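You operate a simulated robot arm through the tools that you are given. There is no shell and no other tool.

The job below is to be done with a simulated robot arm. You get a single attempt, and the scene is never put back.

## Task
Zero the blue gauge, then measure the blue double plug's cable.
Fine: zero it with the bars shut, open them right up for the plug; the gauge stays closed on the cable.
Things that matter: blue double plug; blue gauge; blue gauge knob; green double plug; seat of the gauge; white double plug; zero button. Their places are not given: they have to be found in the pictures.

Only the result counts: the job must be done as asked and must still hold three seconds after the hand-in. Knocking over, shifting, dropping, spilling or breaking anything else fails it.

## Robot
A 6-joint arm with a fingered hand, fixed in place. Base frame: the origin is at the foot of the arm, x ahead of it, y to its left, z up; the work surface is at about z = 850. Units: mm, degrees, N and s.
With the tool pointing down near the work surface it reaches from about 300 to 820 mm from the base axis. Its first joint turns from -166.0 to 166.0 degrees. Payload 4 kg.
Tool frame: the origin (TCP) lies between the finger pads and is the grasp point; the fingertips stand 26 mm ahead of it; z points along the fingers, y is the line along which they close. Largest opening 132 mm; the body of the gripper starts 73 mm behind the TCP. The gripper is a hand of 5 fingers: y runs from the thumb to the fingers, the wrist lies at [0, 0, -239] in the tool frame, and closing takes about 1.5 s.
Orientation is that of the tool frame in the base frame, as [roll, pitch, yaw] about the fixed x, y, z axes, in that order (R = Rz(yaw) Ry(pitch) Rx(roll)). With the fingers straight down and closing along the base's y, the tool's x points along the base's -x, its y along +y and its z along -z.

## Interface
- The arm moves only by the tool step_arm. Its argument "rows" is a list that holds one entry, the list of rows, each a list of 7 numbers: the shift along the base's x, y, z in cm, then the turn, a rotation vector about the base's x, y, z in degrees, then the gripper command, from -1 (fully open) to 1 (shut), values between in proportion. In form: [[[x, y, z, wx, wy, wz, jaw], ...]]. A call has 1 to 20 rows; each row shifts and turns the commanded pose from where the row before left it. A row lasts 0.2 s, in which the tool goes at most 50 mm and 8.6 degrees; a call with a longer step from one row to the next is refused whole, and so is a gripper value outside its range. A pose out of reach is approached as far as the arm can. The call stops where the force on the tool passes 40 N (or 10 N more than at its start, if that is more) or the arm is blocked; 0.2 s more then pass. Each finger travels about 45 mm/s and halts on what it meets, pressing with about 30 N; the grip force reading is that of the motor and also rises with nothing between the fingers. The clock runs only during rows and for 0.2 s after the last one: add rows that do not move to give the fingers time. The reply holds the time, the measured pose of the TCP, the force on the tool along the base axes, the opening and the grip force, in the units named above and with some noise, with the torque about the TCP (base axes, N m) and any sound that the robot's microphone picked up.
- Cameras (640 x 400 px; columns grow to the right, rows downward): "scene" is fixed at [48.9, 500.6, 1437.9]; the picture's right is [-0.78, -0.63, 0.00], its down [-0.34, 0.43, -0.84] and it looks along [0.52, -0.65, -0.55] (base axes); focal length 326 px, centre (320, 200). "wrist" rides on the gripper at [85, 2, -97] in the tool frame; the picture's right is [-0.02, 1.00, 0.00], its down [-0.75, -0.02, -0.66] and it looks along [-0.66, -0.01, 0.75] (tool axes); focal length 270 px, centre (320, 200).
- capture(camera): a new picture of that camera. It takes no simulated time.
- preshape(shape): the hand has 5 fingers and takes this shape, open, in about a second: jaw (thumb against the fingers, like two jaws); tri (thumb and two fingers); tip (a fingertip pinch); poke (one finger out to press); point (the index stretched); flat (the hand flat); cup (the hand cupped); fist (a fist). The gripper value then closes the fingers along that shape, each until it touches; the sizes above hold for jaw. It gives what a move gives, with no picture.
- probe_pixels(camera, pixels): there is no depth. For up to 12 entries [column, row, z] of the newest picture of that camera ("zoom" is the newest enlarged one), the place [x, y] in the base frame at which the ray of that pixel passes the height z, good to about 2 mm. It takes no simulated time.
- close_up(camera, box): a new picture of the part [left, top, right, bottom] of that camera's present view, enlarged. It takes no simulated time.
- hand_in(): hands the job in; it is judged then, once.

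Open the gripper and draw the arm clear of the work before you hand the job in, unless the task says otherwise.

The tools are called as name(argument=value, ...) on one line, values as JSON. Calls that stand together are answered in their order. step_arm: Moves the arm, as the interface text tells. Its arguments: {"type":"object","properties":{"rows":{"type":"array"}},"required":["rows"]} The other tools are called the same way: preshape (shape) gives the hand a shape; capture (camera) takes a picture; probe_pixels (camera, pixels) gives the place at which the rays of pixels pass given heights; close_up (camera, box) takes an enlarged picture of a part of a camera's view; hand_in () hands the job in.

At the start:

```text
t: 0.0
tool_pos: [576.8, -24.1, 1149.2]
ee_rot: [180.0, -0.1, -180.0]
wrist_force: [-0.1, -0.1, -0.1]
wrist_torque: [-0.04, 0.02, 0.02]
gripper_width: 131.8
gripper_force: 0.1
shape: jaw
```

scene: 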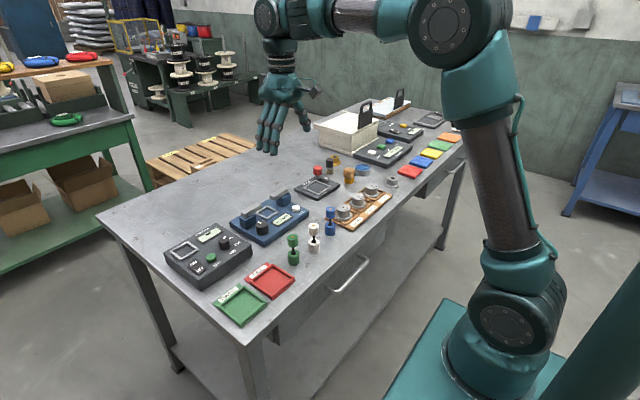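
wrist: 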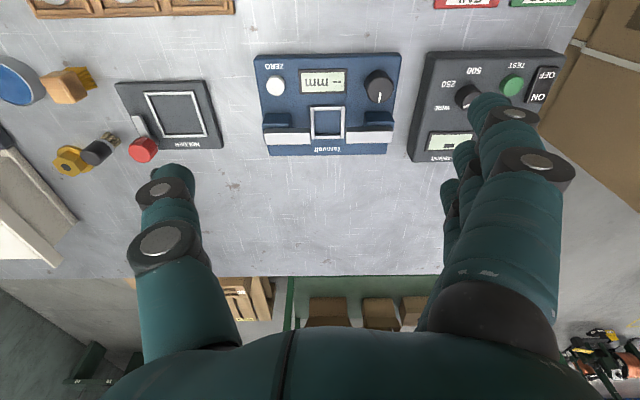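

The scene picture shows the blue gauge near (268,217), with plugs green (293,250), white (314,237) and blue (330,222). I take close-ups for detail.

close_up(camera="scene", box=[220, 170, 350, 270])

close_up(camera="wrist", box=[240, 40, 420, 165])

```text
4.00 times, centred on (285, 220) of scene
```

zoom: 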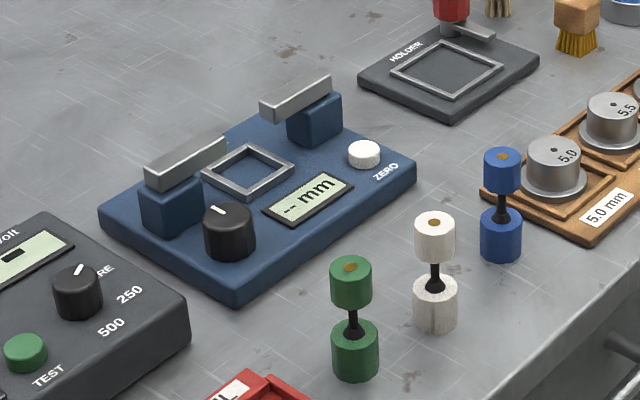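

```text
3.20 times, centred on (330, 102) of wrist
```

zoom: 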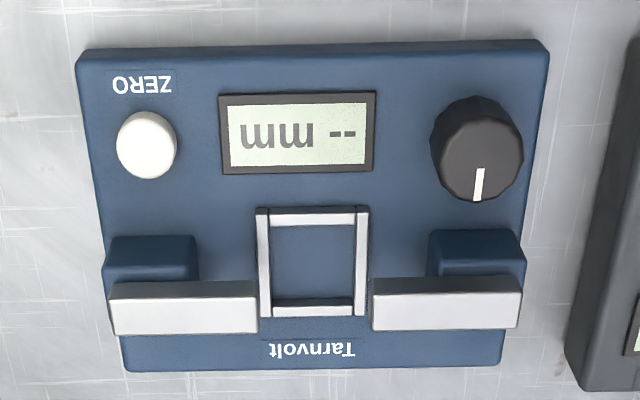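

Both views resolve the gauge: ZERO button, display, knob, seat frame and two bars. I probe key points at several heights to get positions.

probe_pixels(camera="zoom", pixels=[[78, 55, 875], [547, 42, 875], [120, 370, 850], [502, 362, 850], [477, 140, 900], [146, 140, 880], [313, 262, 880], [258, 306, 920], [372, 304, 920], [110, 306, 920], [520, 304, 920], [477, 140, 880]])

probe_pixels(camera="scene", pixels=[[245, 216, 875], [324, 214, 875], [278, 244, 875], [277, 222, 900], [311, 208, 880], [282, 213, 875], [293, 263, 850], [314, 250, 850], [330, 233, 850], [330, 210, 900], [314, 226, 900], [293, 237, 900]])

```text
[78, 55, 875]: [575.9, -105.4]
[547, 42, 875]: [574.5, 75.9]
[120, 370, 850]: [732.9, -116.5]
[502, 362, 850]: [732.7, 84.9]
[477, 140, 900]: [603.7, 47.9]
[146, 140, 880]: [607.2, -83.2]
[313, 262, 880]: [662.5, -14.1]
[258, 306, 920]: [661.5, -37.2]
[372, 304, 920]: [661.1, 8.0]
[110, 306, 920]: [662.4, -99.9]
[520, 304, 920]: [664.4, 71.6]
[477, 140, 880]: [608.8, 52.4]
```

```text
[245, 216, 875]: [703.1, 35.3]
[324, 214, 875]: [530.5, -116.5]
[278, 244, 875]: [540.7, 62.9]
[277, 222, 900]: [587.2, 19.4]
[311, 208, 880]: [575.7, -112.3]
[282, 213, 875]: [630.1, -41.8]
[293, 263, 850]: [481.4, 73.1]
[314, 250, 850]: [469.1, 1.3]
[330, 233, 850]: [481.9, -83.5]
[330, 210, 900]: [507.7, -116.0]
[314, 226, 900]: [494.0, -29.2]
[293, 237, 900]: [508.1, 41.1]
```

My scene pixel conversion for the gauge was off, so I retake a scene close-up and probe directly in it.

close_up(camera="scene", box=[220, 170, 350, 270])

probe_pixels(camera="zoom", pixels=[[100, 212, 875], [416, 160, 875], [235, 290, 875], [229, 215, 900], [364, 145, 880], [248, 172, 880], [228, 148, 920], [146, 180, 920], [262, 102, 920], [332, 80, 920], [235, 307, 850], [416, 182, 850]])

probe_pixels(camera="zoom", pixels=[[502, 248, 850], [501, 155, 910], [501, 155, 920], [501, 205, 880], [435, 318, 850], [435, 222, 910], [435, 222, 920], [355, 367, 850], [350, 265, 910], [350, 265, 920], [480, 248, 850], [522, 250, 850]])

```text
4.00 times, centred on (285, 220) of scene
```

zoom: 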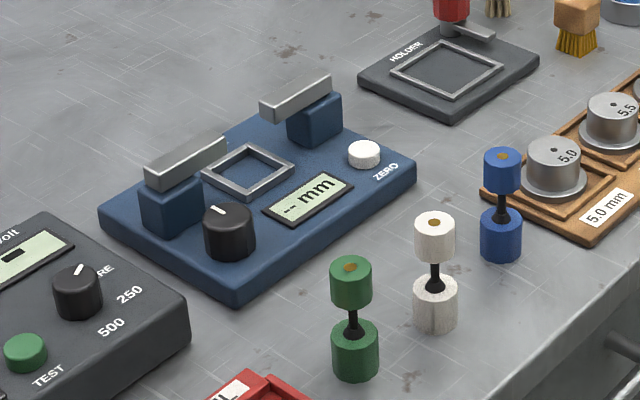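

```text
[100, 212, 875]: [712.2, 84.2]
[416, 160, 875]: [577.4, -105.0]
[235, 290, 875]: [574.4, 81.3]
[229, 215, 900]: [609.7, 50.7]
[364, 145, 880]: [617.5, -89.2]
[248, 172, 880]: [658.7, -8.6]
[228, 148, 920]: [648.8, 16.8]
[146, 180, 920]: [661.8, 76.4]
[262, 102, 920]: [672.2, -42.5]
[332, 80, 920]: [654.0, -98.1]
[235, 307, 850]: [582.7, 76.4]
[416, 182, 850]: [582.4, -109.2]
```

```text
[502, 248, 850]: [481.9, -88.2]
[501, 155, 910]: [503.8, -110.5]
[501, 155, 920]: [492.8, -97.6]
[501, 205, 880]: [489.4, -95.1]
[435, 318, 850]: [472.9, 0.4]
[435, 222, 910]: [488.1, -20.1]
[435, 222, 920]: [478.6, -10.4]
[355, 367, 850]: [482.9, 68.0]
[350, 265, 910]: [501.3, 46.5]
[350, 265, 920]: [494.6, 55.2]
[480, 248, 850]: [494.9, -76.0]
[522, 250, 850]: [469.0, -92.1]
```

The gauge body spans about x 575–717, y −107–82, with the knob near (607,50), the button near (610,−84) and the seat near (660,−12). I look at the hand itself to judge finger clearances.

close_up(camera="scene", box=[220, 50, 350, 170])

preshape(shape="tip")

close_up(camera="scene", box=[220, 50, 350, 170])

capture(camera="wrist")

preshape(shape="tri")

close_up(camera="scene", box=[220, 50, 350, 170])

capture(camera="wrist")

```text
3.33 times, centred on (285, 110) of scene
```

zoom: 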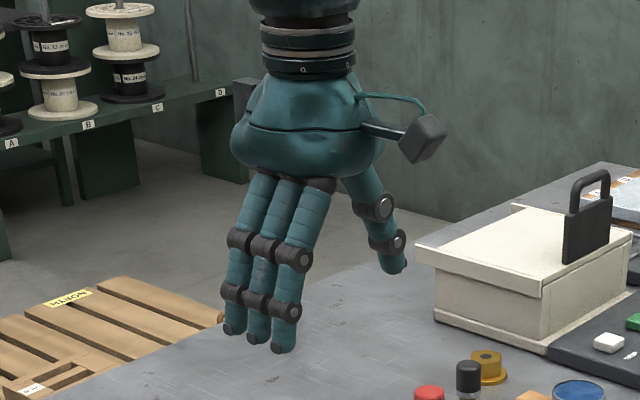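

```text
t: 0.9
tool_pos: [575.3, -24.4, 1150.4]
ee_rot: [180.0, 0.0, 180.0]
wrist_force: [-1.0, 0.4, 0.3]
wrist_torque: [0.0, -0.02, 0.0]
gripper_width: 132.0
gripper_force: 0.1
shape: tip
```

```text
3.33 times, centred on (285, 110) of scene
```

zoom: 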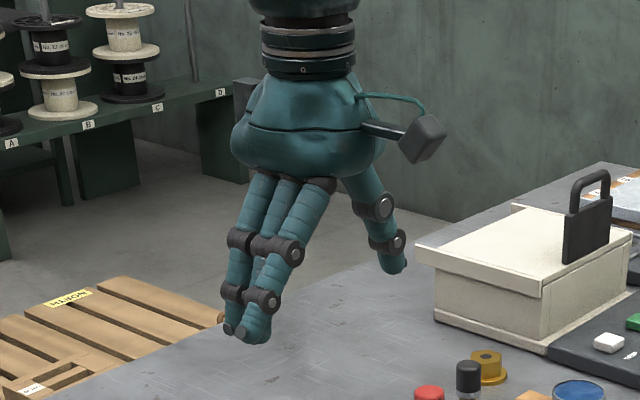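

```text
taken
```

wrist: 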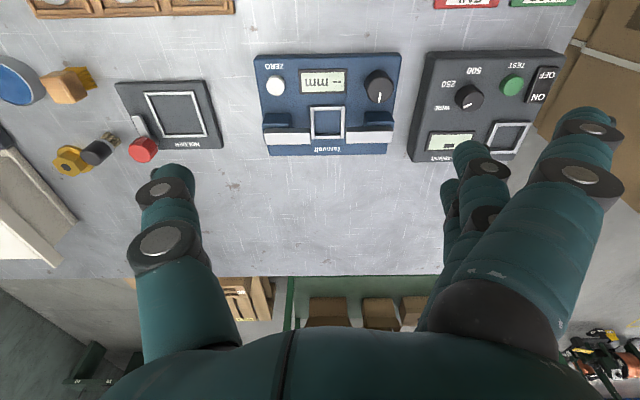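

```text
t: 1.8
tool_pos: [577.2, -25.0, 1149.0]
ee_rot: [180.0, 0.0, -180.0]
wrist_force: [0.0, -0.4, -0.5]
wrist_torque: [0.0, 0.0, 0.0]
gripper_width: 131.8
gripper_force: 0.0
shape: tri
```

```text
3.33 times, centred on (285, 110) of scene
```

zoom: 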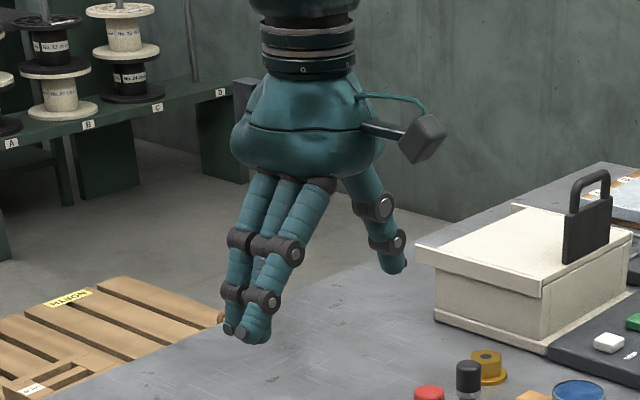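

```text
taken
```

wrist: 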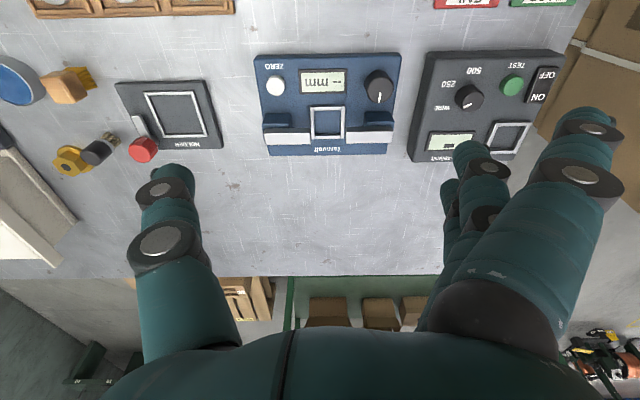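

Shapes tip and tri look alike while open, with the thumb on the −y side. I close the hand in free air in tri to see how the fingers come together.

step_arm(rows=[[[0, 0, 0, 0, 0, 0, 0.7], [0, 0, 0, 0, 0, 0, 0.7], [0, 0, 0, 0, 0, 0, 0.7], [0, 0, 0, 0, 0, 0, 0.7], [0, 0, 0, 0, 0, 0, 0.7], [0, 0, 0, 0, 0, 0, 0.7], [0, 0, 0, 0, 0, 0, 0.7], [0, 0, 0, 0, 0, 0, 0.7]]])

capture(camera="wrist")

close_up(camera="scene", box=[220, 50, 350, 170])

preshape(shape="tip")

step_arm(rows=[[[0, 0, 0, 0, 0, 0, 0.7], [0, 0, 0, 0, 0, 0, 0.7], [0, 0, 0, 0, 0, 0, 0.7], [0, 0, 0, 0, 0, 0, 0.7], [0, 0, 0, 0, 0, 0, 0.7], [0, 0, 0, 0, 0, 0, 0.7], [0, 0, 0, 0, 0, 0, 0.7], [0, 0, 0, 0, 0, 0, 0.7]]])

capture(camera="wrist")

close_up(camera="scene", box=[220, 50, 350, 170])

preshape(shape="jaw")

step_arm(rows=[[[0, 0, 0, 0, 0, 0, 0.7], [0, 0, 0, 0, 0, 0, 0.7], [0, 0, 0, 0, 0, 0, 0.7], [0, 0, 0, 0, 0, 0, 0.7], [0, 0, 0, 0, 0, 0, 0.7], [0, 0, 0, 0, 0, 0, 0.7], [0, 0, 0, 0, 0, 0, 0.7], [0, 0, 0, 0, 0, 0, 0.7]]])

capture(camera="wrist")

close_up(camera="scene", box=[220, 50, 350, 170])

```text
t: 3.6
tool_pos: [575.0, -24.5, 1148.3]
ee_rot: [180.0, 0.0, 180.0]
wrist_force: [0.1, -0.1, -0.3]
wrist_torque: [0.02, 0.02, 0.01]
gripper_width: 20.3
gripper_force: 0.0
shape: tri
```

```text
taken
```

wrist: 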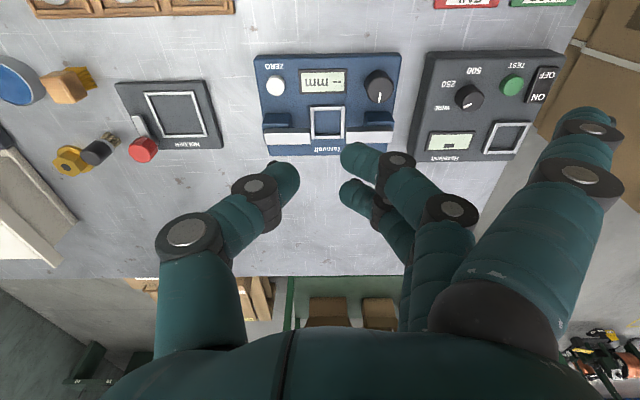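

```text
3.33 times, centred on (285, 110) of scene
```

zoom: 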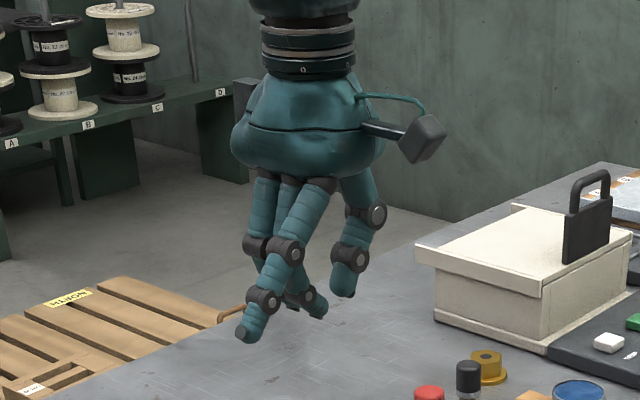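

```text
t: 4.5
tool_pos: [576.4, -23.2, 1149.7]
ee_rot: [180.0, 0.0, 179.9]
wrist_force: [0.9, 0.7, -0.4]
wrist_torque: [-0.05, 0.0, 0.01]
gripper_width: 131.8
gripper_force: 0.0
shape: tip
```

```text
t: 6.3
tool_pos: [575.2, -23.9, 1150.1]
ee_rot: [-180.0, 0.0, 179.9]
wrist_force: [0.1, 0.5, 0.5]
wrist_torque: [-0.02, -0.01, -0.02]
gripper_width: 20.8
gripper_force: 0.0
shape: tip
```

```text
taken
```

wrist: 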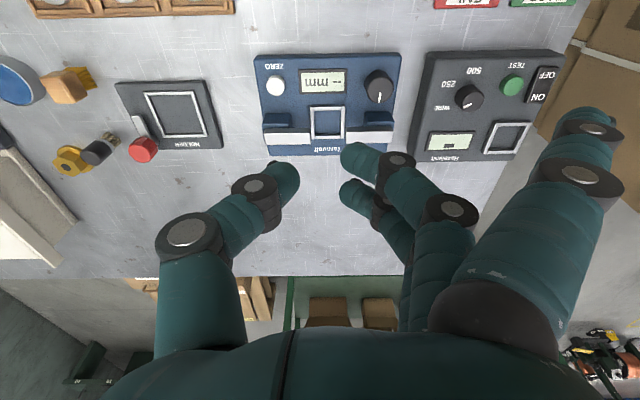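

```text
3.33 times, centred on (285, 110) of scene
```

zoom: 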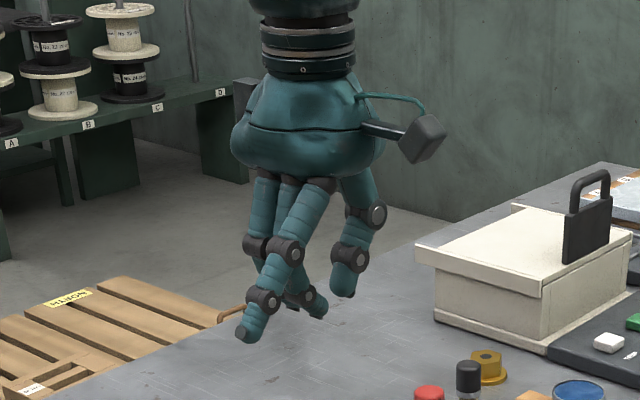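

```text
t: 7.2
tool_pos: [575.2, -23.9, 1150.0]
ee_rot: [-180.0, 0.0, 180.0]
wrist_force: [0.3, -0.6, 1.0]
wrist_torque: [-0.02, 0.02, -0.01]
gripper_width: 131.9
gripper_force: 0.1
shape: jaw
```

```text
t: 9.0
tool_pos: [576.0, -23.7, 1149.6]
ee_rot: [-180.0, 0.0, 180.0]
wrist_force: [0.3, 0.0, 1.5]
wrist_torque: [0.0, 0.04, -0.02]
gripper_width: 20.4
gripper_force: 0.1
shape: jaw
```

```text
taken
```

wrist: 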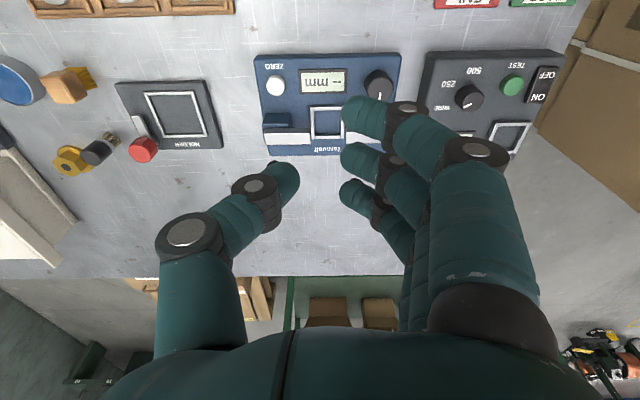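

```text
3.33 times, centred on (285, 110) of scene
```

zoom: 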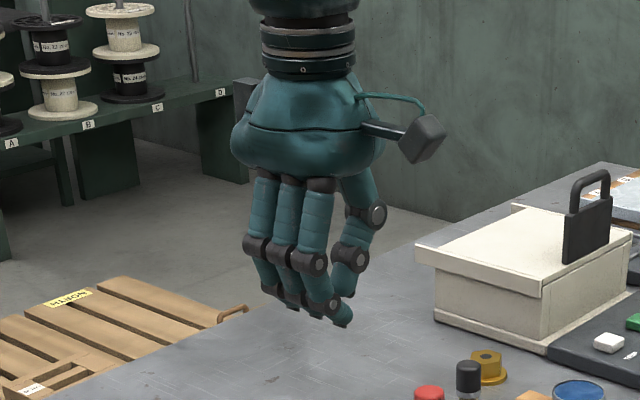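

Jaw brings three fingers (tool x ≈ +34, +8, −19) against the thumb at x ≈ 0. I open again and go down above the gauge for a closer look at knob and bars.

step_arm(rows=[[[0.5, 0.2, -2, 0, 0, 0, -1], [0.5, 0.2, -2, 0, 0, 0, -1], [0.5, 0.2, -2, 0, 0, 0, -1], [0.5, 0.2, -2, 0, 0, 0, -1], [0, 0.2, -2, 0, 0, 0, -1], [0, 0, 0, 0, 0, 0, -1], [0, 0, 0, 0, 0, 0, -1]]])

capture(camera="wrist")

close_up(camera="wrist", box=[220, 0, 440, 138])

```text
t: 10.6
tool_pos: [595.5, -13.8, 1049.0]
ee_rot: [-180.0, 0.0, 179.9]
wrist_force: [0.8, 0.2, -0.3]
wrist_torque: [0.0, 0.01, -0.01]
gripper_width: 131.7
gripper_force: 0.0
shape: jaw
```

```text
taken
```

wrist: 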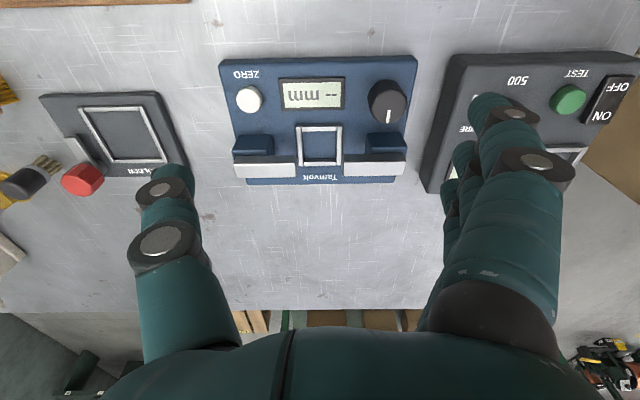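

```text
2.90 times, centred on (330, 69) of wrist
```

zoom: 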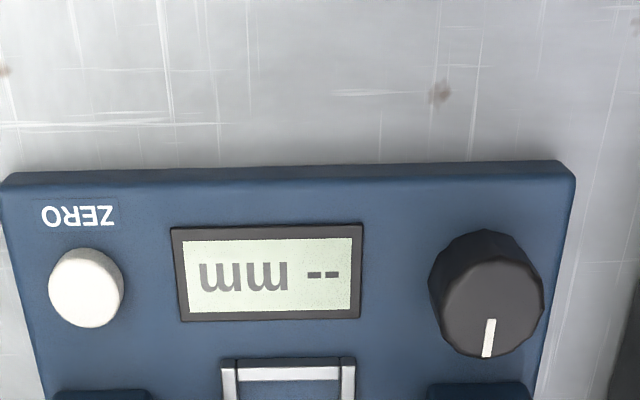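

The closer view shows the knob at (388,100) with its pointer toward the bars, and the bars at (265,168) and (375,165). I zoom on the bars and probe.

close_up(camera="wrist", box=[220, 70, 420, 195])

```text
3.20 times, centred on (320, 132) of wrist
```

zoom: 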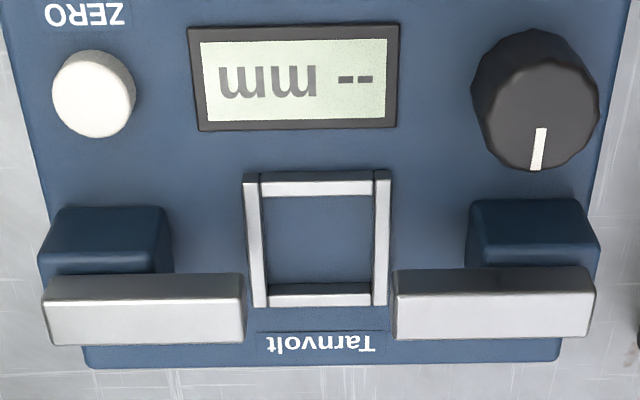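

I probe the bar, carriage, knob and button edges at candidate heights in this zoom.

probe_pixels(camera="zoom", pixels=[[243, 340, 910], [243, 340, 930], [393, 337, 910], [393, 337, 930], [243, 275, 900], [243, 275, 920], [395, 272, 900], [395, 272, 920], [598, 335, 910], [598, 335, 930], [45, 345, 910], [45, 345, 930]])

probe_pixels(camera="zoom", pixels=[[60, 207, 875], [165, 207, 875], [470, 200, 875], [580, 198, 875], [535, 30, 875], [475, 110, 900], [598, 110, 900], [535, 168, 900], [535, 115, 900], [93, 90, 885], [320, 240, 878], [93, 90, 880]])

```text
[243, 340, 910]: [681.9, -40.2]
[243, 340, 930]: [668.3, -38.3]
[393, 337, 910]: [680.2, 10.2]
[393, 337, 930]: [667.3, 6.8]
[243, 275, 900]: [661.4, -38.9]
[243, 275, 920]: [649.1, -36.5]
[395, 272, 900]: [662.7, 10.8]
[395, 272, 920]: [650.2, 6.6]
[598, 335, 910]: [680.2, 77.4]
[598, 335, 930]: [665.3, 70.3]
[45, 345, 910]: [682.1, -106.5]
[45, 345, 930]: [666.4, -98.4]
```

```text
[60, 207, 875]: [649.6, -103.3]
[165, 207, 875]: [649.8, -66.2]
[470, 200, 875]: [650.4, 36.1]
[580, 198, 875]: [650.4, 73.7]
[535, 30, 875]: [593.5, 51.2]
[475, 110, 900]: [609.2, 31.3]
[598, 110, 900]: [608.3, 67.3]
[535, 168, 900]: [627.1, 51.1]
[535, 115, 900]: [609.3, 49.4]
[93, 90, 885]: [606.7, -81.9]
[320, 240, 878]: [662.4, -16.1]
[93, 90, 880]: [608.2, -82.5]
```

Knob: centre ≈ (609,50), radius ≈ 18, with the carriage blocks starting at x ≈ 650. I check the neighbouring meter's edge and knob height before descending, using a wrist picture and a scene zoom.

capture(camera="wrist")

probe_pixels(camera="wrist", pixels=[[425, 188, 850], [450, 58, 890], [450, 58, 870], [430, 150, 880], [418, 58, 875], [402, 172, 875]])

close_up(camera="scene", box=[225, 190, 305, 240])

```text
taken
```

wrist: 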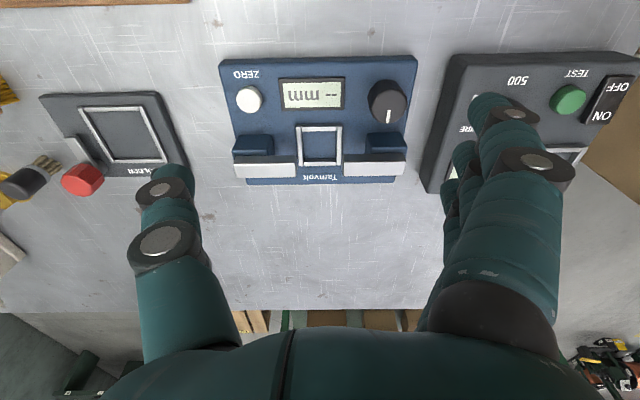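

```text
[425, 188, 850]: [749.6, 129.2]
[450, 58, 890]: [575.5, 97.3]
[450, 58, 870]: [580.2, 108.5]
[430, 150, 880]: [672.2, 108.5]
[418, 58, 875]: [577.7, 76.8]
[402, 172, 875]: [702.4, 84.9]
```

```text
8.00 times, centred on (265, 215) of scene
```

zoom: 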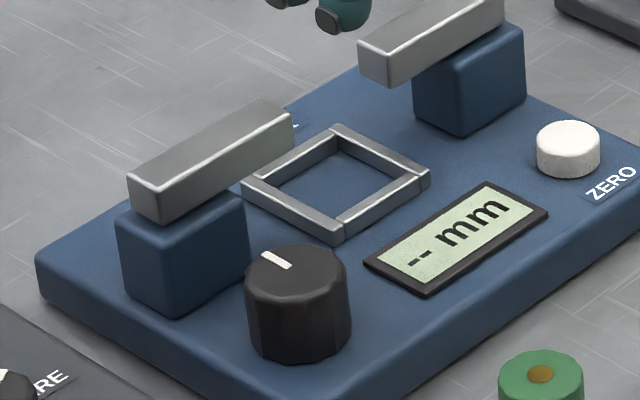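

This zoom is clear: bars rest on carriages, the knob stands between carriage and display. I probe knob top/base, button and bar corners here.

probe_pixels(camera="zoom", pixels=[[297, 270, 895], [297, 270, 900], [297, 270, 905], [297, 332, 873], [568, 133, 880], [568, 133, 885], [292, 118, 915], [292, 118, 920], [388, 52, 915], [388, 52, 920], [158, 192, 915], [158, 192, 920]])

probe_pixels(camera="zoom", pixels=[[155, 312, 873], [245, 270, 873], [290, 180, 880], [246, 186, 880], [340, 130, 880], [425, 180, 880], [338, 238, 880], [120, 215, 905], [335, 184, 873], [335, 184, 878], [40, 250, 873], [240, 112, 920]])

```text
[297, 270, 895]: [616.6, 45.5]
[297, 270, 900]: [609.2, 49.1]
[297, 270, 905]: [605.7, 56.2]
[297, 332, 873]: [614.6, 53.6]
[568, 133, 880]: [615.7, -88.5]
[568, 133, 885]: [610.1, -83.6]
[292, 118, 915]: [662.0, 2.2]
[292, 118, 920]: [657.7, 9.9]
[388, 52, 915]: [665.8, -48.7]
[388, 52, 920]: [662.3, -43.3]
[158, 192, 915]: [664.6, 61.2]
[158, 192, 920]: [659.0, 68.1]
```

```text
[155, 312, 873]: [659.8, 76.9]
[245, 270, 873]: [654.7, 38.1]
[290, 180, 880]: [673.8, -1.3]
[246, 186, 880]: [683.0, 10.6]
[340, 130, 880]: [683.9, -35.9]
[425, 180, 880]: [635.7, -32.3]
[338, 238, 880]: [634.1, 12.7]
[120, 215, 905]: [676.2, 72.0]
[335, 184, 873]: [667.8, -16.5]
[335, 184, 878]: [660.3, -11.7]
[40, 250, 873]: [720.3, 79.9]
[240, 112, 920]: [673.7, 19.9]
```

The knob is at (609,50), top z ≈ 900, and the meter's edge at y ≈ 105 is clear of a 53 mm opening. I move above the knob with the jaw at about 53 mm.

step_arm(rows=[[[0.3, 1.5, 0, 0, 0, 0, 0.2], [0.3, 1.5, 0, 0, 0, 0, 0.2], [0.3, 1.5, 0, 0, 0, 0, 0.2], [0.3, 1.6, 0, 0, 0, 0, 0.2], [0.15, 0.2, -2, 0, 0, 0, 0.2], [0, 0, -2, 0, 0, 0, 0.2], [0, 0, -2, 0, 0, 0, 0.2], [0, 0, -2, 0, 0, 0, 0.2], [0, 0, 0, 0, 0, 0, 0.2], [0, 0, 0, 0, 0, 0, 0.2]]])

capture(camera="wrist")

close_up(camera="scene", box=[205, 130, 333, 240])

```text
t: 12.8
tool_pos: [609.6, 50.2, 968.5]
ee_rot: [180.0, 0.0, 180.0]
wrist_force: [0.1, -0.2, 0.4]
wrist_torque: [0.0, -0.03, 0.01]
gripper_width: 53.5
gripper_force: 0.2
shape: jaw
```

```text
taken
```

wrist: 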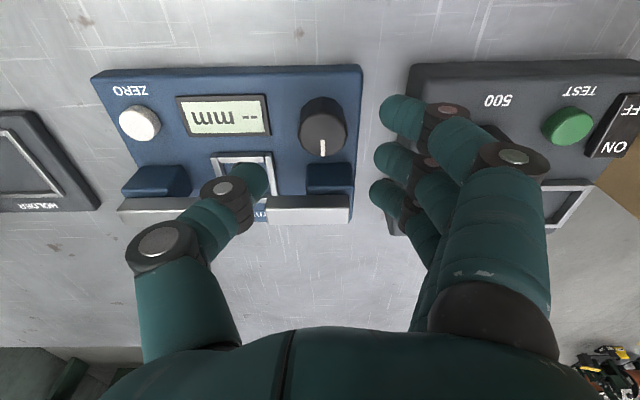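

```text
3.64 times, centred on (269, 185) of scene
```

zoom: 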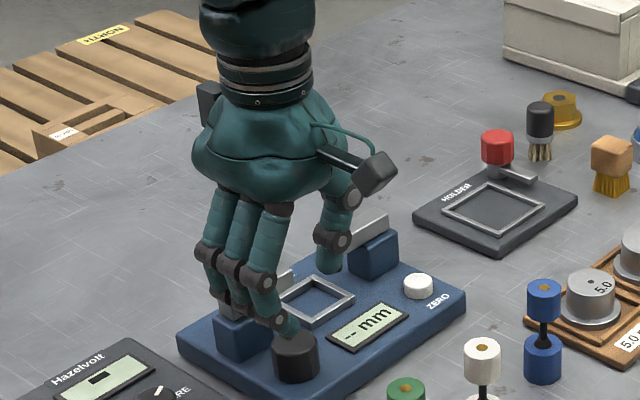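

The hand is centred above the knob with fingers clear of carriage and meter. I descend 60 mm so that the fingertips flank the knob.

step_arm(rows=[[[0, -0.1, -1.5, 0, 0, 0, 0.2], [0, 0, -1.5, 0, 0, 0, 0.2], [0, 0, -1.5, 0, 0, 0, 0.2], [0, 0, -0.8, 0, 0, 0, 0.2], [0, 0, -0.7, 0, 0, 0, 0.2], [0, 0, 0, 0, 0, 0, 0.2]]])

capture(camera="wrist")

close_up(camera="scene", box=[225, 170, 325, 245])

```text
t: 14.2
tool_pos: [608.6, 48.5, 908.8]
ee_rot: [-180.0, 0.0, -180.0]
wrist_force: [0.7, 0.7, 0.1]
wrist_torque: [0.03, -0.04, -0.02]
gripper_width: 53.4
gripper_force: 0.0
shape: jaw
```

```text
taken
```

wrist: 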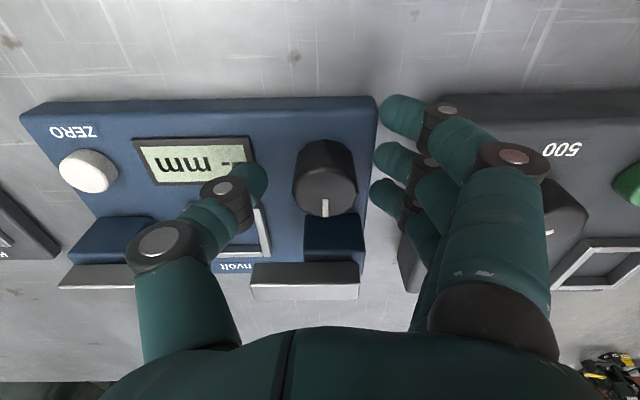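

```text
5.33 times, centred on (275, 208) of scene
```

zoom: 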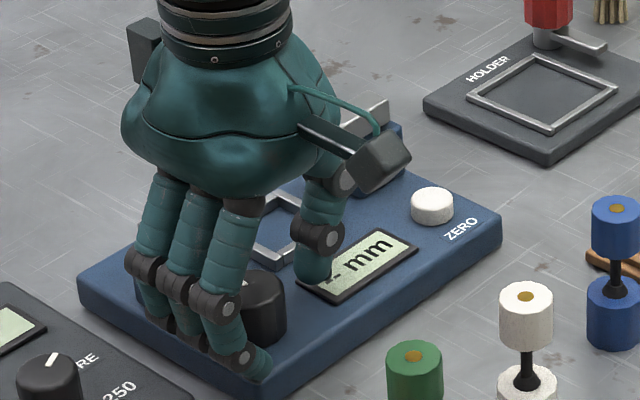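

No contact so far, and the knob lies between thumb and fingers. I close gently to about 30 mm and watch for contact.

step_arm(rows=[[[0, 0.1, 0, 0, 0, 0, 0.35], [0, 0, 0, 0, 0, 0, 0.45], [0, 0, 0, 0, 0, 0, 0.55], [0, 0, 0, 0, 0, 0, 0.55], [0, 0, 0, 0, 0, 0, 0.55]]])

capture(camera="wrist")

```text
t: 15.4
tool_pos: [608.7, 49.7, 910.2]
ee_rot: [-180.0, -0.1, 180.0]
wrist_force: [-1.0, 1.7, -0.8]
wrist_torque: [0.02, 0.0, 0.02]
gripper_width: 30.6
gripper_force: 0.0
shape: jaw
```

```text
taken
```

wrist: 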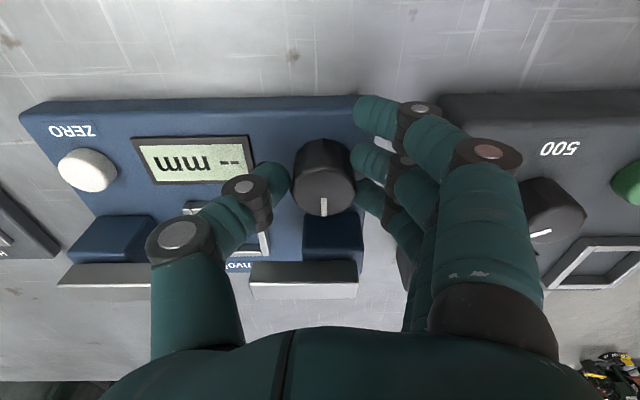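

The pads sit at 30.6 mm with no force, so they are just about touching. I close further until force shows.

step_arm(rows=[[[0, 0, 0, 0, 0, 0, 0.65], [0, 0, 0, 0, 0, 0, 0.7], [0, 0, 0, 0, 0, 0, 0.75], [0, 0, 0, 0, 0, 0, 0.75], [0, 0, 0, 0, 0, 0, 0.75]]])

capture(camera="wrist")

```text
t: 16.6
tool_pos: [609.0, 48.3, 909.3]
ee_rot: [-180.0, 0.0, 179.9]
wrist_force: [-1.8, -10.4, -1.2]
wrist_torque: [-0.13, 0.06, 0.08]
gripper_width: 16.9
gripper_force: 30.0
shape: jaw
```

```text
taken
```

wrist: 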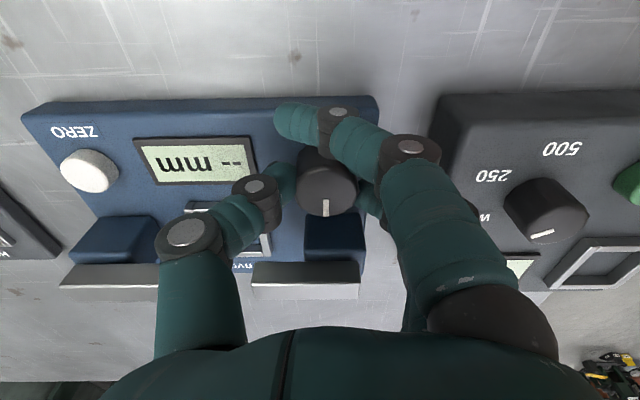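

The grip is on the knob (30 N) with a small −y side load. I ease 1 mm in −y and turn 24° counter-clockwise to see how the bars respond.

step_arm(rows=[[[0, -0.1, 0, 0, 0, 0, 0.75], [0, 0, 0, 0, 0, 6, 0.75], [0, 0, 0, 0, 0, 6, 0.75], [0, 0, 0, 0, 0, 6, 0.75], [0, 0, 0, 0, 0, 6, 0.75], [0, 0, 0, 0, 0, 0, 0.75]]])

capture(camera="wrist")

close_up(camera="scene", box=[225, 170, 325, 245])

```text
t: 18.0
tool_pos: [609.2, 45.9, 909.1]
ee_rot: [-179.9, -0.1, -156.1]
wrist_force: [-22.8, -27.1, -0.6]
wrist_torque: [-0.4, 0.32, -0.64]
gripper_width: 16.1
gripper_force: 29.4
shape: jaw
```

```text
taken
```

wrist: 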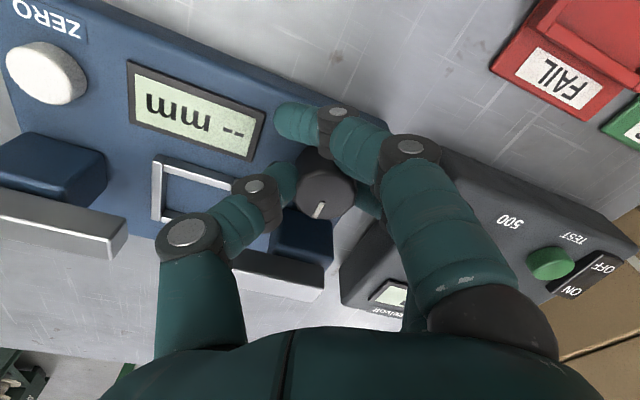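

```text
5.33 times, centred on (275, 208) of scene
```

zoom: 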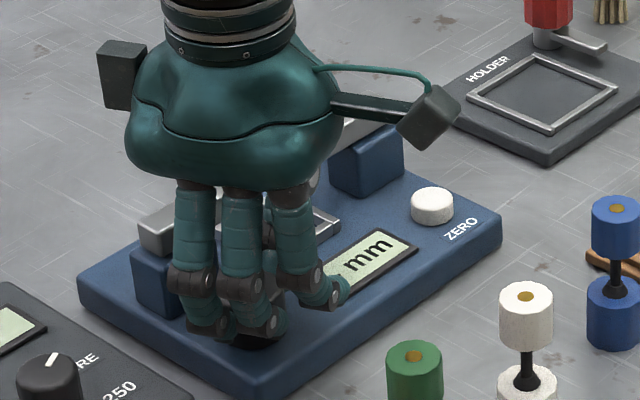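

The gauge and bars did not move and the tool torque rose, so the knob seems to be at its counter-clockwise stop; closing should be clockwise. I release, re-centre and pre-rotate to about +45°.

step_arm(rows=[[[0, 0, 0, 0, 0, 0, 0.3], [0, 0, 0, 0, 0, 0, 0.25], [0, 0, 0, 0, 0, 0, 0.25], [0, 0.1, 0, 0, 0, 5, 0.25], [0, 0, 0, 0, 0, 5, 0.25], [0, 0, 0, 0, 0, 5, 0.25], [0, 0, 0, 0, 0, 5, 0.25], [0, 0, 0, 0, 0, 0, 0.25]]])

capture(camera="wrist")

close_up(camera="scene", box=[225, 170, 325, 245])

```text
t: 19.8
tool_pos: [608.3, 49.3, 909.7]
ee_rot: [-180.0, -0.1, -136.0]
wrist_force: [0.1, 0.1, 0.8]
wrist_torque: [-0.03, 0.0, -0.01]
gripper_width: 49.0
gripper_force: 0.1
shape: jaw
```

```text
taken
```

wrist: 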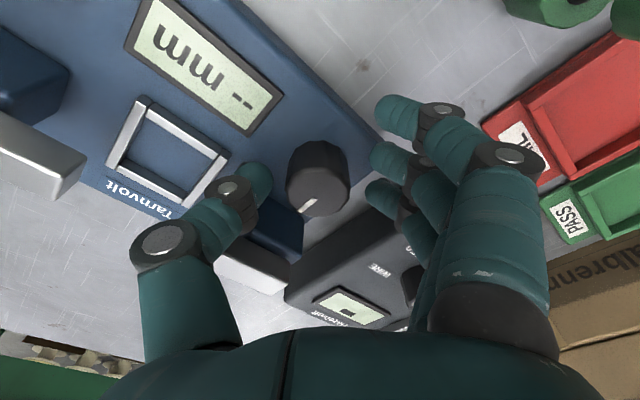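

```text
5.33 times, centred on (275, 208) of scene
```

zoom: 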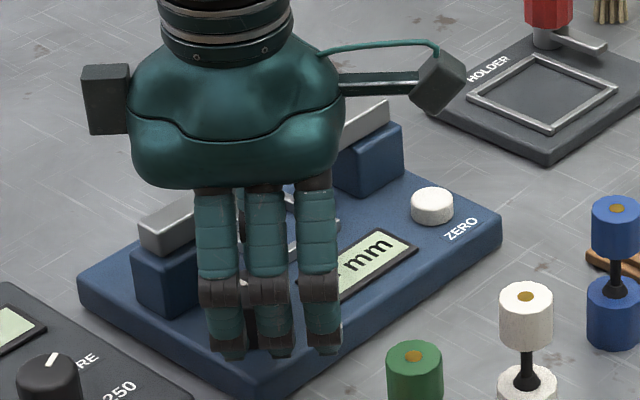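

Now at yaw +44° with the knob centred between the pads. I grip and turn 30° clockwise.

step_arm(rows=[[[0, 0, 0, 0, 0, 0, 0.45], [0, 0, 0, 0, 0, 0, 0.65], [0, 0, 0, 0, 0, 0, 0.7], [0, 0, 0, 0, 0, 0, 0.7], [0, 0, 0, 0, 0, -6, 0.7], [0, 0, 0, 0, 0, -6, 0.7], [0, 0, 0, 0, 0, -6, 0.7], [0, 0, 0, 0, 0, -6, 0.7], [0, 0, 0, 0, 0, -6, 0.7], [0, 0, 0, 0, 0, 0, 0.7]]])

capture(camera="wrist")

close_up(camera="scene", box=[225, 170, 325, 245])

```text
t: 22.0
tool_pos: [609.6, 49.4, 908.0]
ee_rot: [179.9, -0.1, -166.1]
wrist_force: [-11.1, -8.5, -1.4]
wrist_torque: [-0.05, 0.21, 0.02]
gripper_width: 13.1
gripper_force: 30.1
shape: jaw
```

```text
taken
```

wrist: 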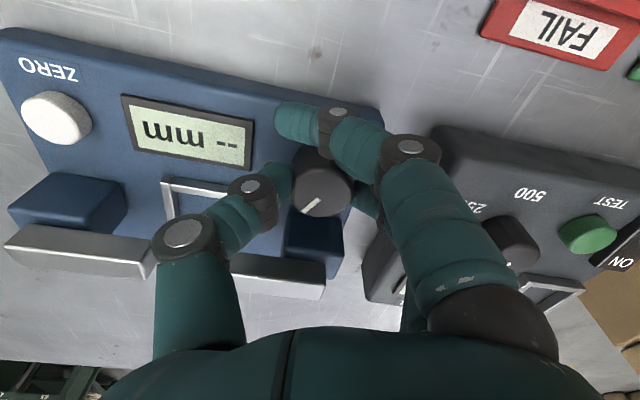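

```text
5.33 times, centred on (275, 208) of scene
```

zoom: 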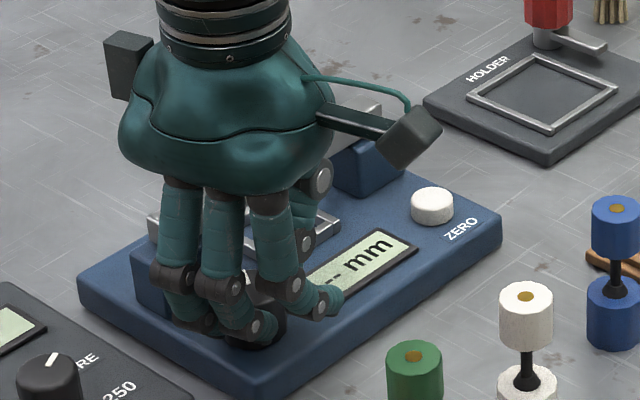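

The knob now follows the hand (pointer keeps its place in the hand view) and the bars have moved inward. I continue another 24° clockwise.

step_arm(rows=[[[0, 0, 0, 0, 0, -6, 0.7], [0, 0, 0, 0, 0, -6, 0.7], [0, 0, 0, 0, 0, -6, 0.7], [0, 0, 0, 0, 0, -6, 0.7], [0, 0, 0, 0, 0, 0, 0.7]]])

capture(camera="wrist")

close_up(camera="scene", box=[225, 170, 325, 245])

```text
t: 23.2
tool_pos: [609.2, 50.2, 909.0]
ee_rot: [179.9, -0.1, 170.0]
wrist_force: [-22.3, 3.2, -7.8]
wrist_torque: [0.27, 0.42, 0.08]
gripper_width: 12.1
gripper_force: 29.9
shape: jaw
```

```text
taken
```

wrist: 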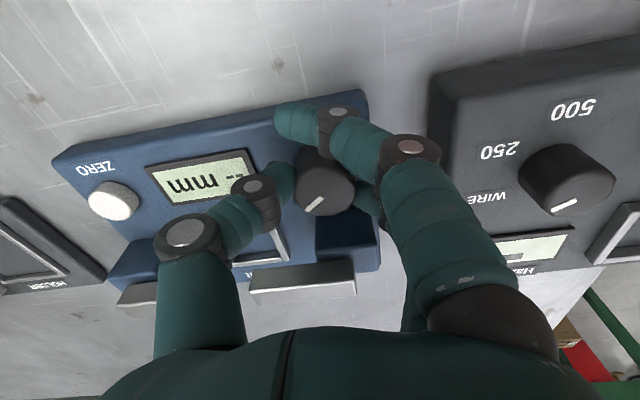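

```text
5.33 times, centred on (275, 208) of scene
```

zoom: 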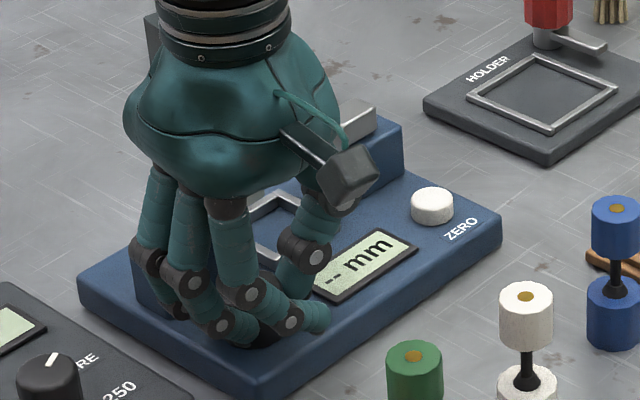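

The knob has turned about 54° and the far bar end moved inward; the gauge body has not shifted. I release, pre-rotate back to +44°, and check.

step_arm(rows=[[[0, 0, 0, 0, 0, 0, 0.4], [0, 0, 0, 0, 0, 0, 0.25], [0, 0, 0, 0, 0, 0, 0.25], [0, 0, 0, 0, 0, 6, 0.25], [0, 0, 0, 0, 0, 6, 0.25], [0, 0, 0, 0, 0, 6, 0.25], [0, 0, 0, 0, 0, 6, 0.25], [0, 0, 0, 0, 0, 6, 0.25], [0, 0, 0, 0, 0, 6, 0.25], [0, 0, 0, 0, 0, 6, 0.25], [0, 0, 0, 0, 0, 6, 0.25], [0, 0, 0, 0, 0, 6, 0.25], [0, 0, 0, 0, 0, 0, 0.25]]])

capture(camera="wrist")

close_up(camera="scene", box=[225, 170, 325, 245])

```text
t: 26.0
tool_pos: [609.8, 49.3, 908.7]
ee_rot: [179.9, 0.1, -135.9]
wrist_force: [0.2, 0.1, 1.0]
wrist_torque: [0.01, -0.01, 0.03]
gripper_width: 48.8
gripper_force: 0.1
shape: jaw
```

```text
taken
```

wrist: 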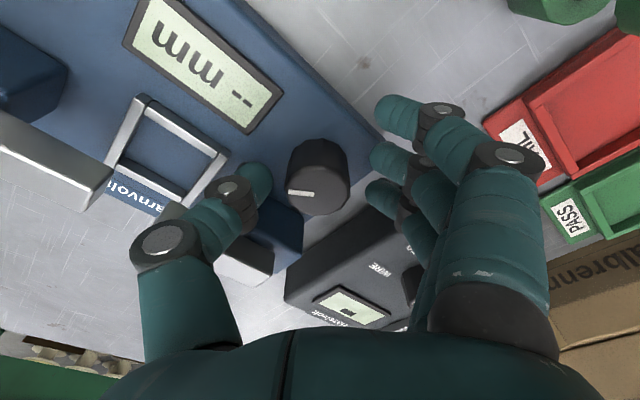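

```text
5.33 times, centred on (275, 208) of scene
```

zoom: 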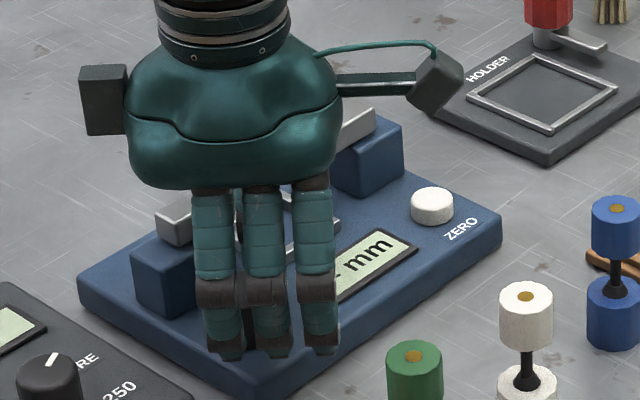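

The blocks are fixed and the bars slide over them; they have moved in about 12 mm each. I grip and turn another 54° clockwise, watching force.

step_arm(rows=[[[0, 0, 0, 0, 0, 0, 0.45], [0, 0, 0, 0, 0, 0, 0.65], [0, 0, 0, 0, 0, 0, 0.7], [0, 0, 0, 0, 0, 0, 0.7], [0, 0, 0, 0, 0, -6, 0.7], [0, 0, 0, 0, 0, -6, 0.7], [0, 0, 0, 0, 0, -6, 0.7], [0, 0, 0, 0, 0, -6, 0.7], [0, 0, 0, 0, 0, -6, 0.7], [0, 0, 0, 0, 0, -6, 0.7], [0, 0, 0, 0, 0, 0, 0.7]]])

capture(camera="wrist")

close_up(camera="scene", box=[225, 170, 325, 245])

```text
t: 28.4
tool_pos: [609.7, 49.4, 910.3]
ee_rot: [-180.0, -0.1, -172.2]
wrist_force: [-4.2, -1.9, -5.0]
wrist_torque: [0.13, 0.11, 0.07]
gripper_width: 12.6
gripper_force: 29.8
shape: jaw
```

```text
taken
```

wrist: 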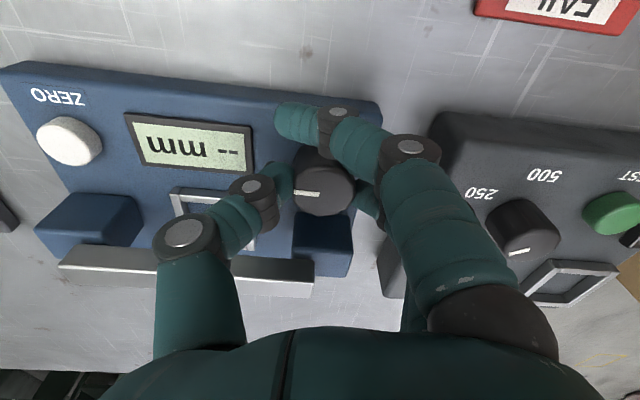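

```text
5.33 times, centred on (275, 208) of scene
```

zoom: 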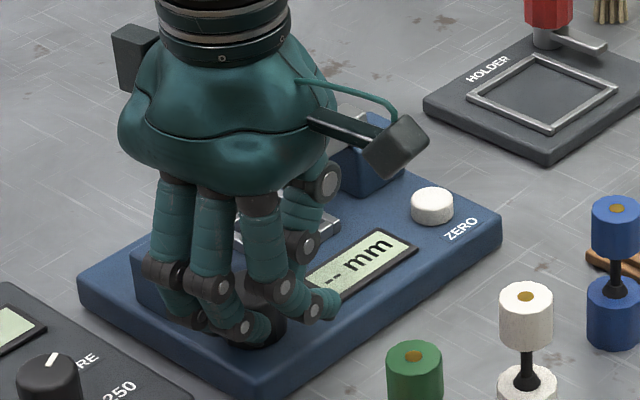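

The bars are nearly together behind the thumb, torque still low. I continue in small steps clockwise to feel for the stop.

step_arm(rows=[[[0, 0, 0, 0, 0, -5, 0.7], [0, 0, 0, 0, 0, -5, 0.7], [0, 0, 0, 0, 0, -5, 0.7], [0, 0, 0, 0, 0, 0, 0.7]]])

capture(camera="wrist")

```text
t: 29.4
tool_pos: [609.3, 49.9, 909.3]
ee_rot: [179.9, 0.0, 173.0]
wrist_force: [-14.2, 4.1, -6.8]
wrist_torque: [0.19, -0.03, 0.31]
gripper_width: 12.4
gripper_force: 29.7
shape: jaw
```

```text
taken
```

wrist: 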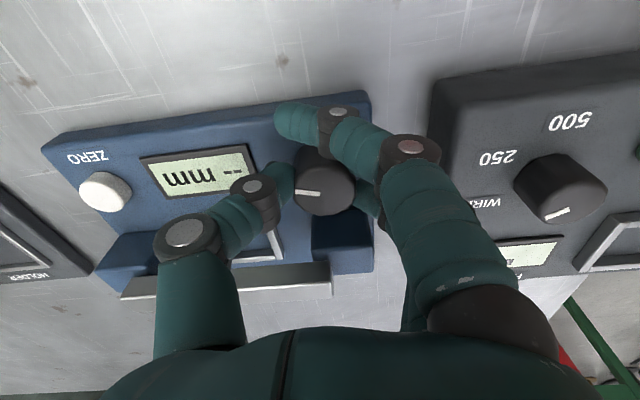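

Torque about z has risen to 0.31 N m, suggesting the bars meet. I release and lift to look at the gap.

step_arm(rows=[[[0, 0, 0, 0, 0, 0, 0.4], [0, 0, 0, 0, 0, 0, 0.25], [0, 0, 0, 0, 0, 0, 0.25], [0, 0, 1.5, 0, 0, 0, 0.25], [0, 0, 3, 0, 0, 0, 0.1], [0, 0, 3, 0, 0, 0, -0.2], [0, 0, 3, 0, 0, 0, -0.5], [0, 0, 0, 0, 0, 0, -0.5], [0, 0, 0, 0, 0, 0, -0.5]]])

close_up(camera="wrist", box=[80, 20, 400, 220])

close_up(camera="scene", box=[225, 170, 325, 245])

```text
t: 31.4
tool_pos: [609.4, 48.8, 1014.6]
ee_rot: [180.0, 0.0, 173.0]
wrist_force: [-0.7, 0.1, 0.0]
wrist_torque: [0.02, -0.03, 0.03]
gripper_width: 98.5
gripper_force: 0.0
shape: jaw
```

```text
2.00 times, centred on (240, 120) of wrist
```

zoom: 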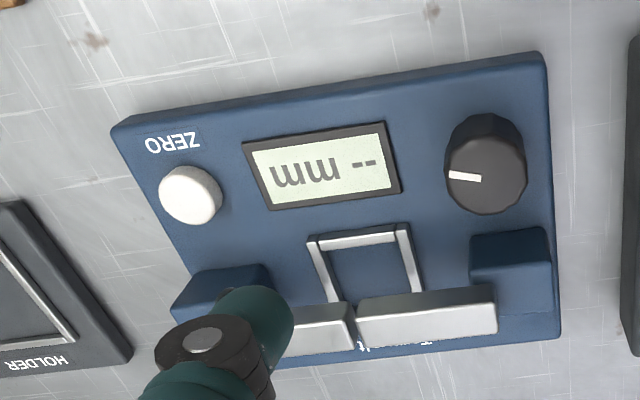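

```text
5.33 times, centred on (275, 208) of scene
```

zoom: 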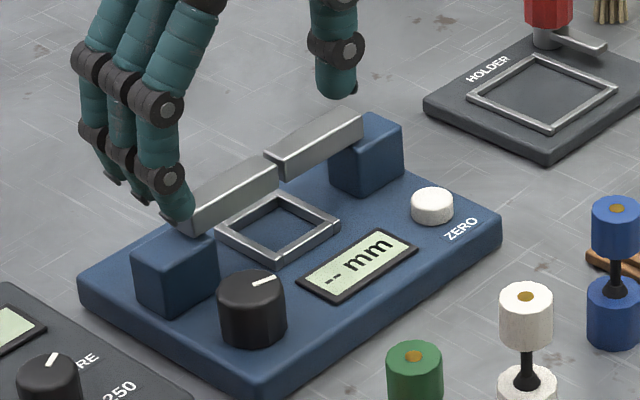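

There still seems to be a small gap between the bars. I zoom in to verify.

close_up(camera="scene", box=[255, 185, 295, 210])

close_up(camera="wrist", box=[205, 130, 305, 205])

```text
16.00 times, centred on (275, 198) of scene
```

zoom: 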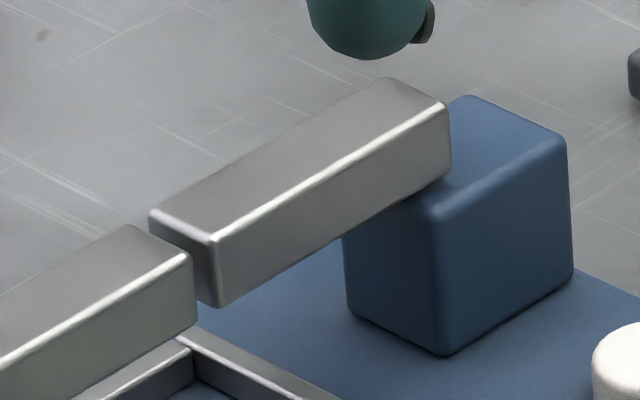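

```text
5.33 times, centred on (255, 168) of wrist
```

zoom: 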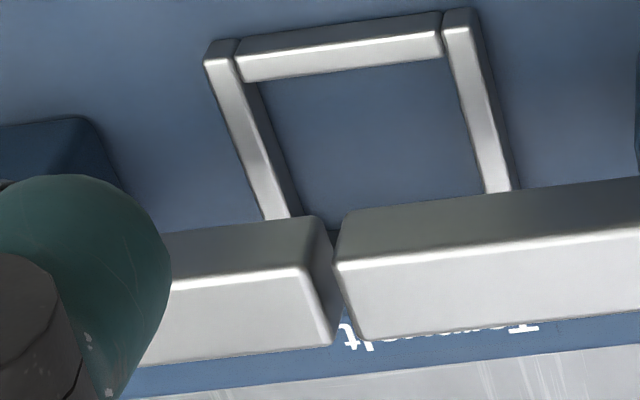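

A gap of a few mm remains. I rotate the hand to about +35°, descend onto the knob again and grip.

step_arm(rows=[[[0, 0, 0, 0, 0, 7, 0], [0, 0, 0, 0, 0, 7, 0.2], [0, 0, 0, 0, 0, 7, 0.25], [0, 0, 0, 0, 0, 7, 0.25], [0, 0, 0, 0, 0, 7, 0.25], [0, 0, -2.5, 0, 0, 7, 0.25], [0, 0, -2.5, 0, 0, 0, 0.25], [0, 0.05, -2.5, 0, 0, 0, 0.25], [0, 0, -1.5, 0, 0, 0, 0.25], [0, 0, -1.5, 0, 0, 0, 0.25], [0, 0, 0, 0, 0, 0, 0.25]]])

capture(camera="wrist")

```text
t: 33.8
tool_pos: [609.4, 47.7, 909.5]
ee_rot: [-180.0, 0.0, -145.1]
wrist_force: [0.7, -0.3, 0.8]
wrist_torque: [0.0, 0.02, -0.02]
gripper_width: 50.3
gripper_force: 0.1
shape: jaw
```

```text
taken
```

wrist: 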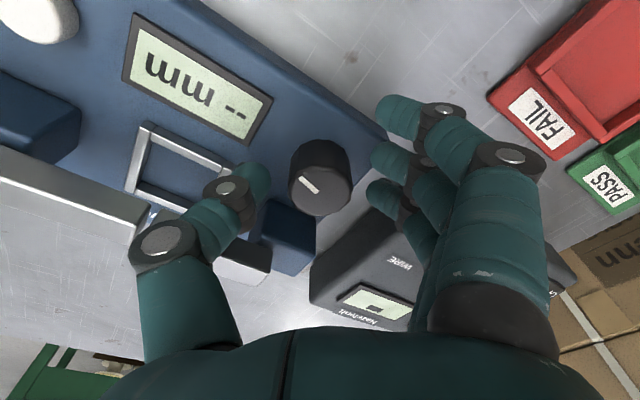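

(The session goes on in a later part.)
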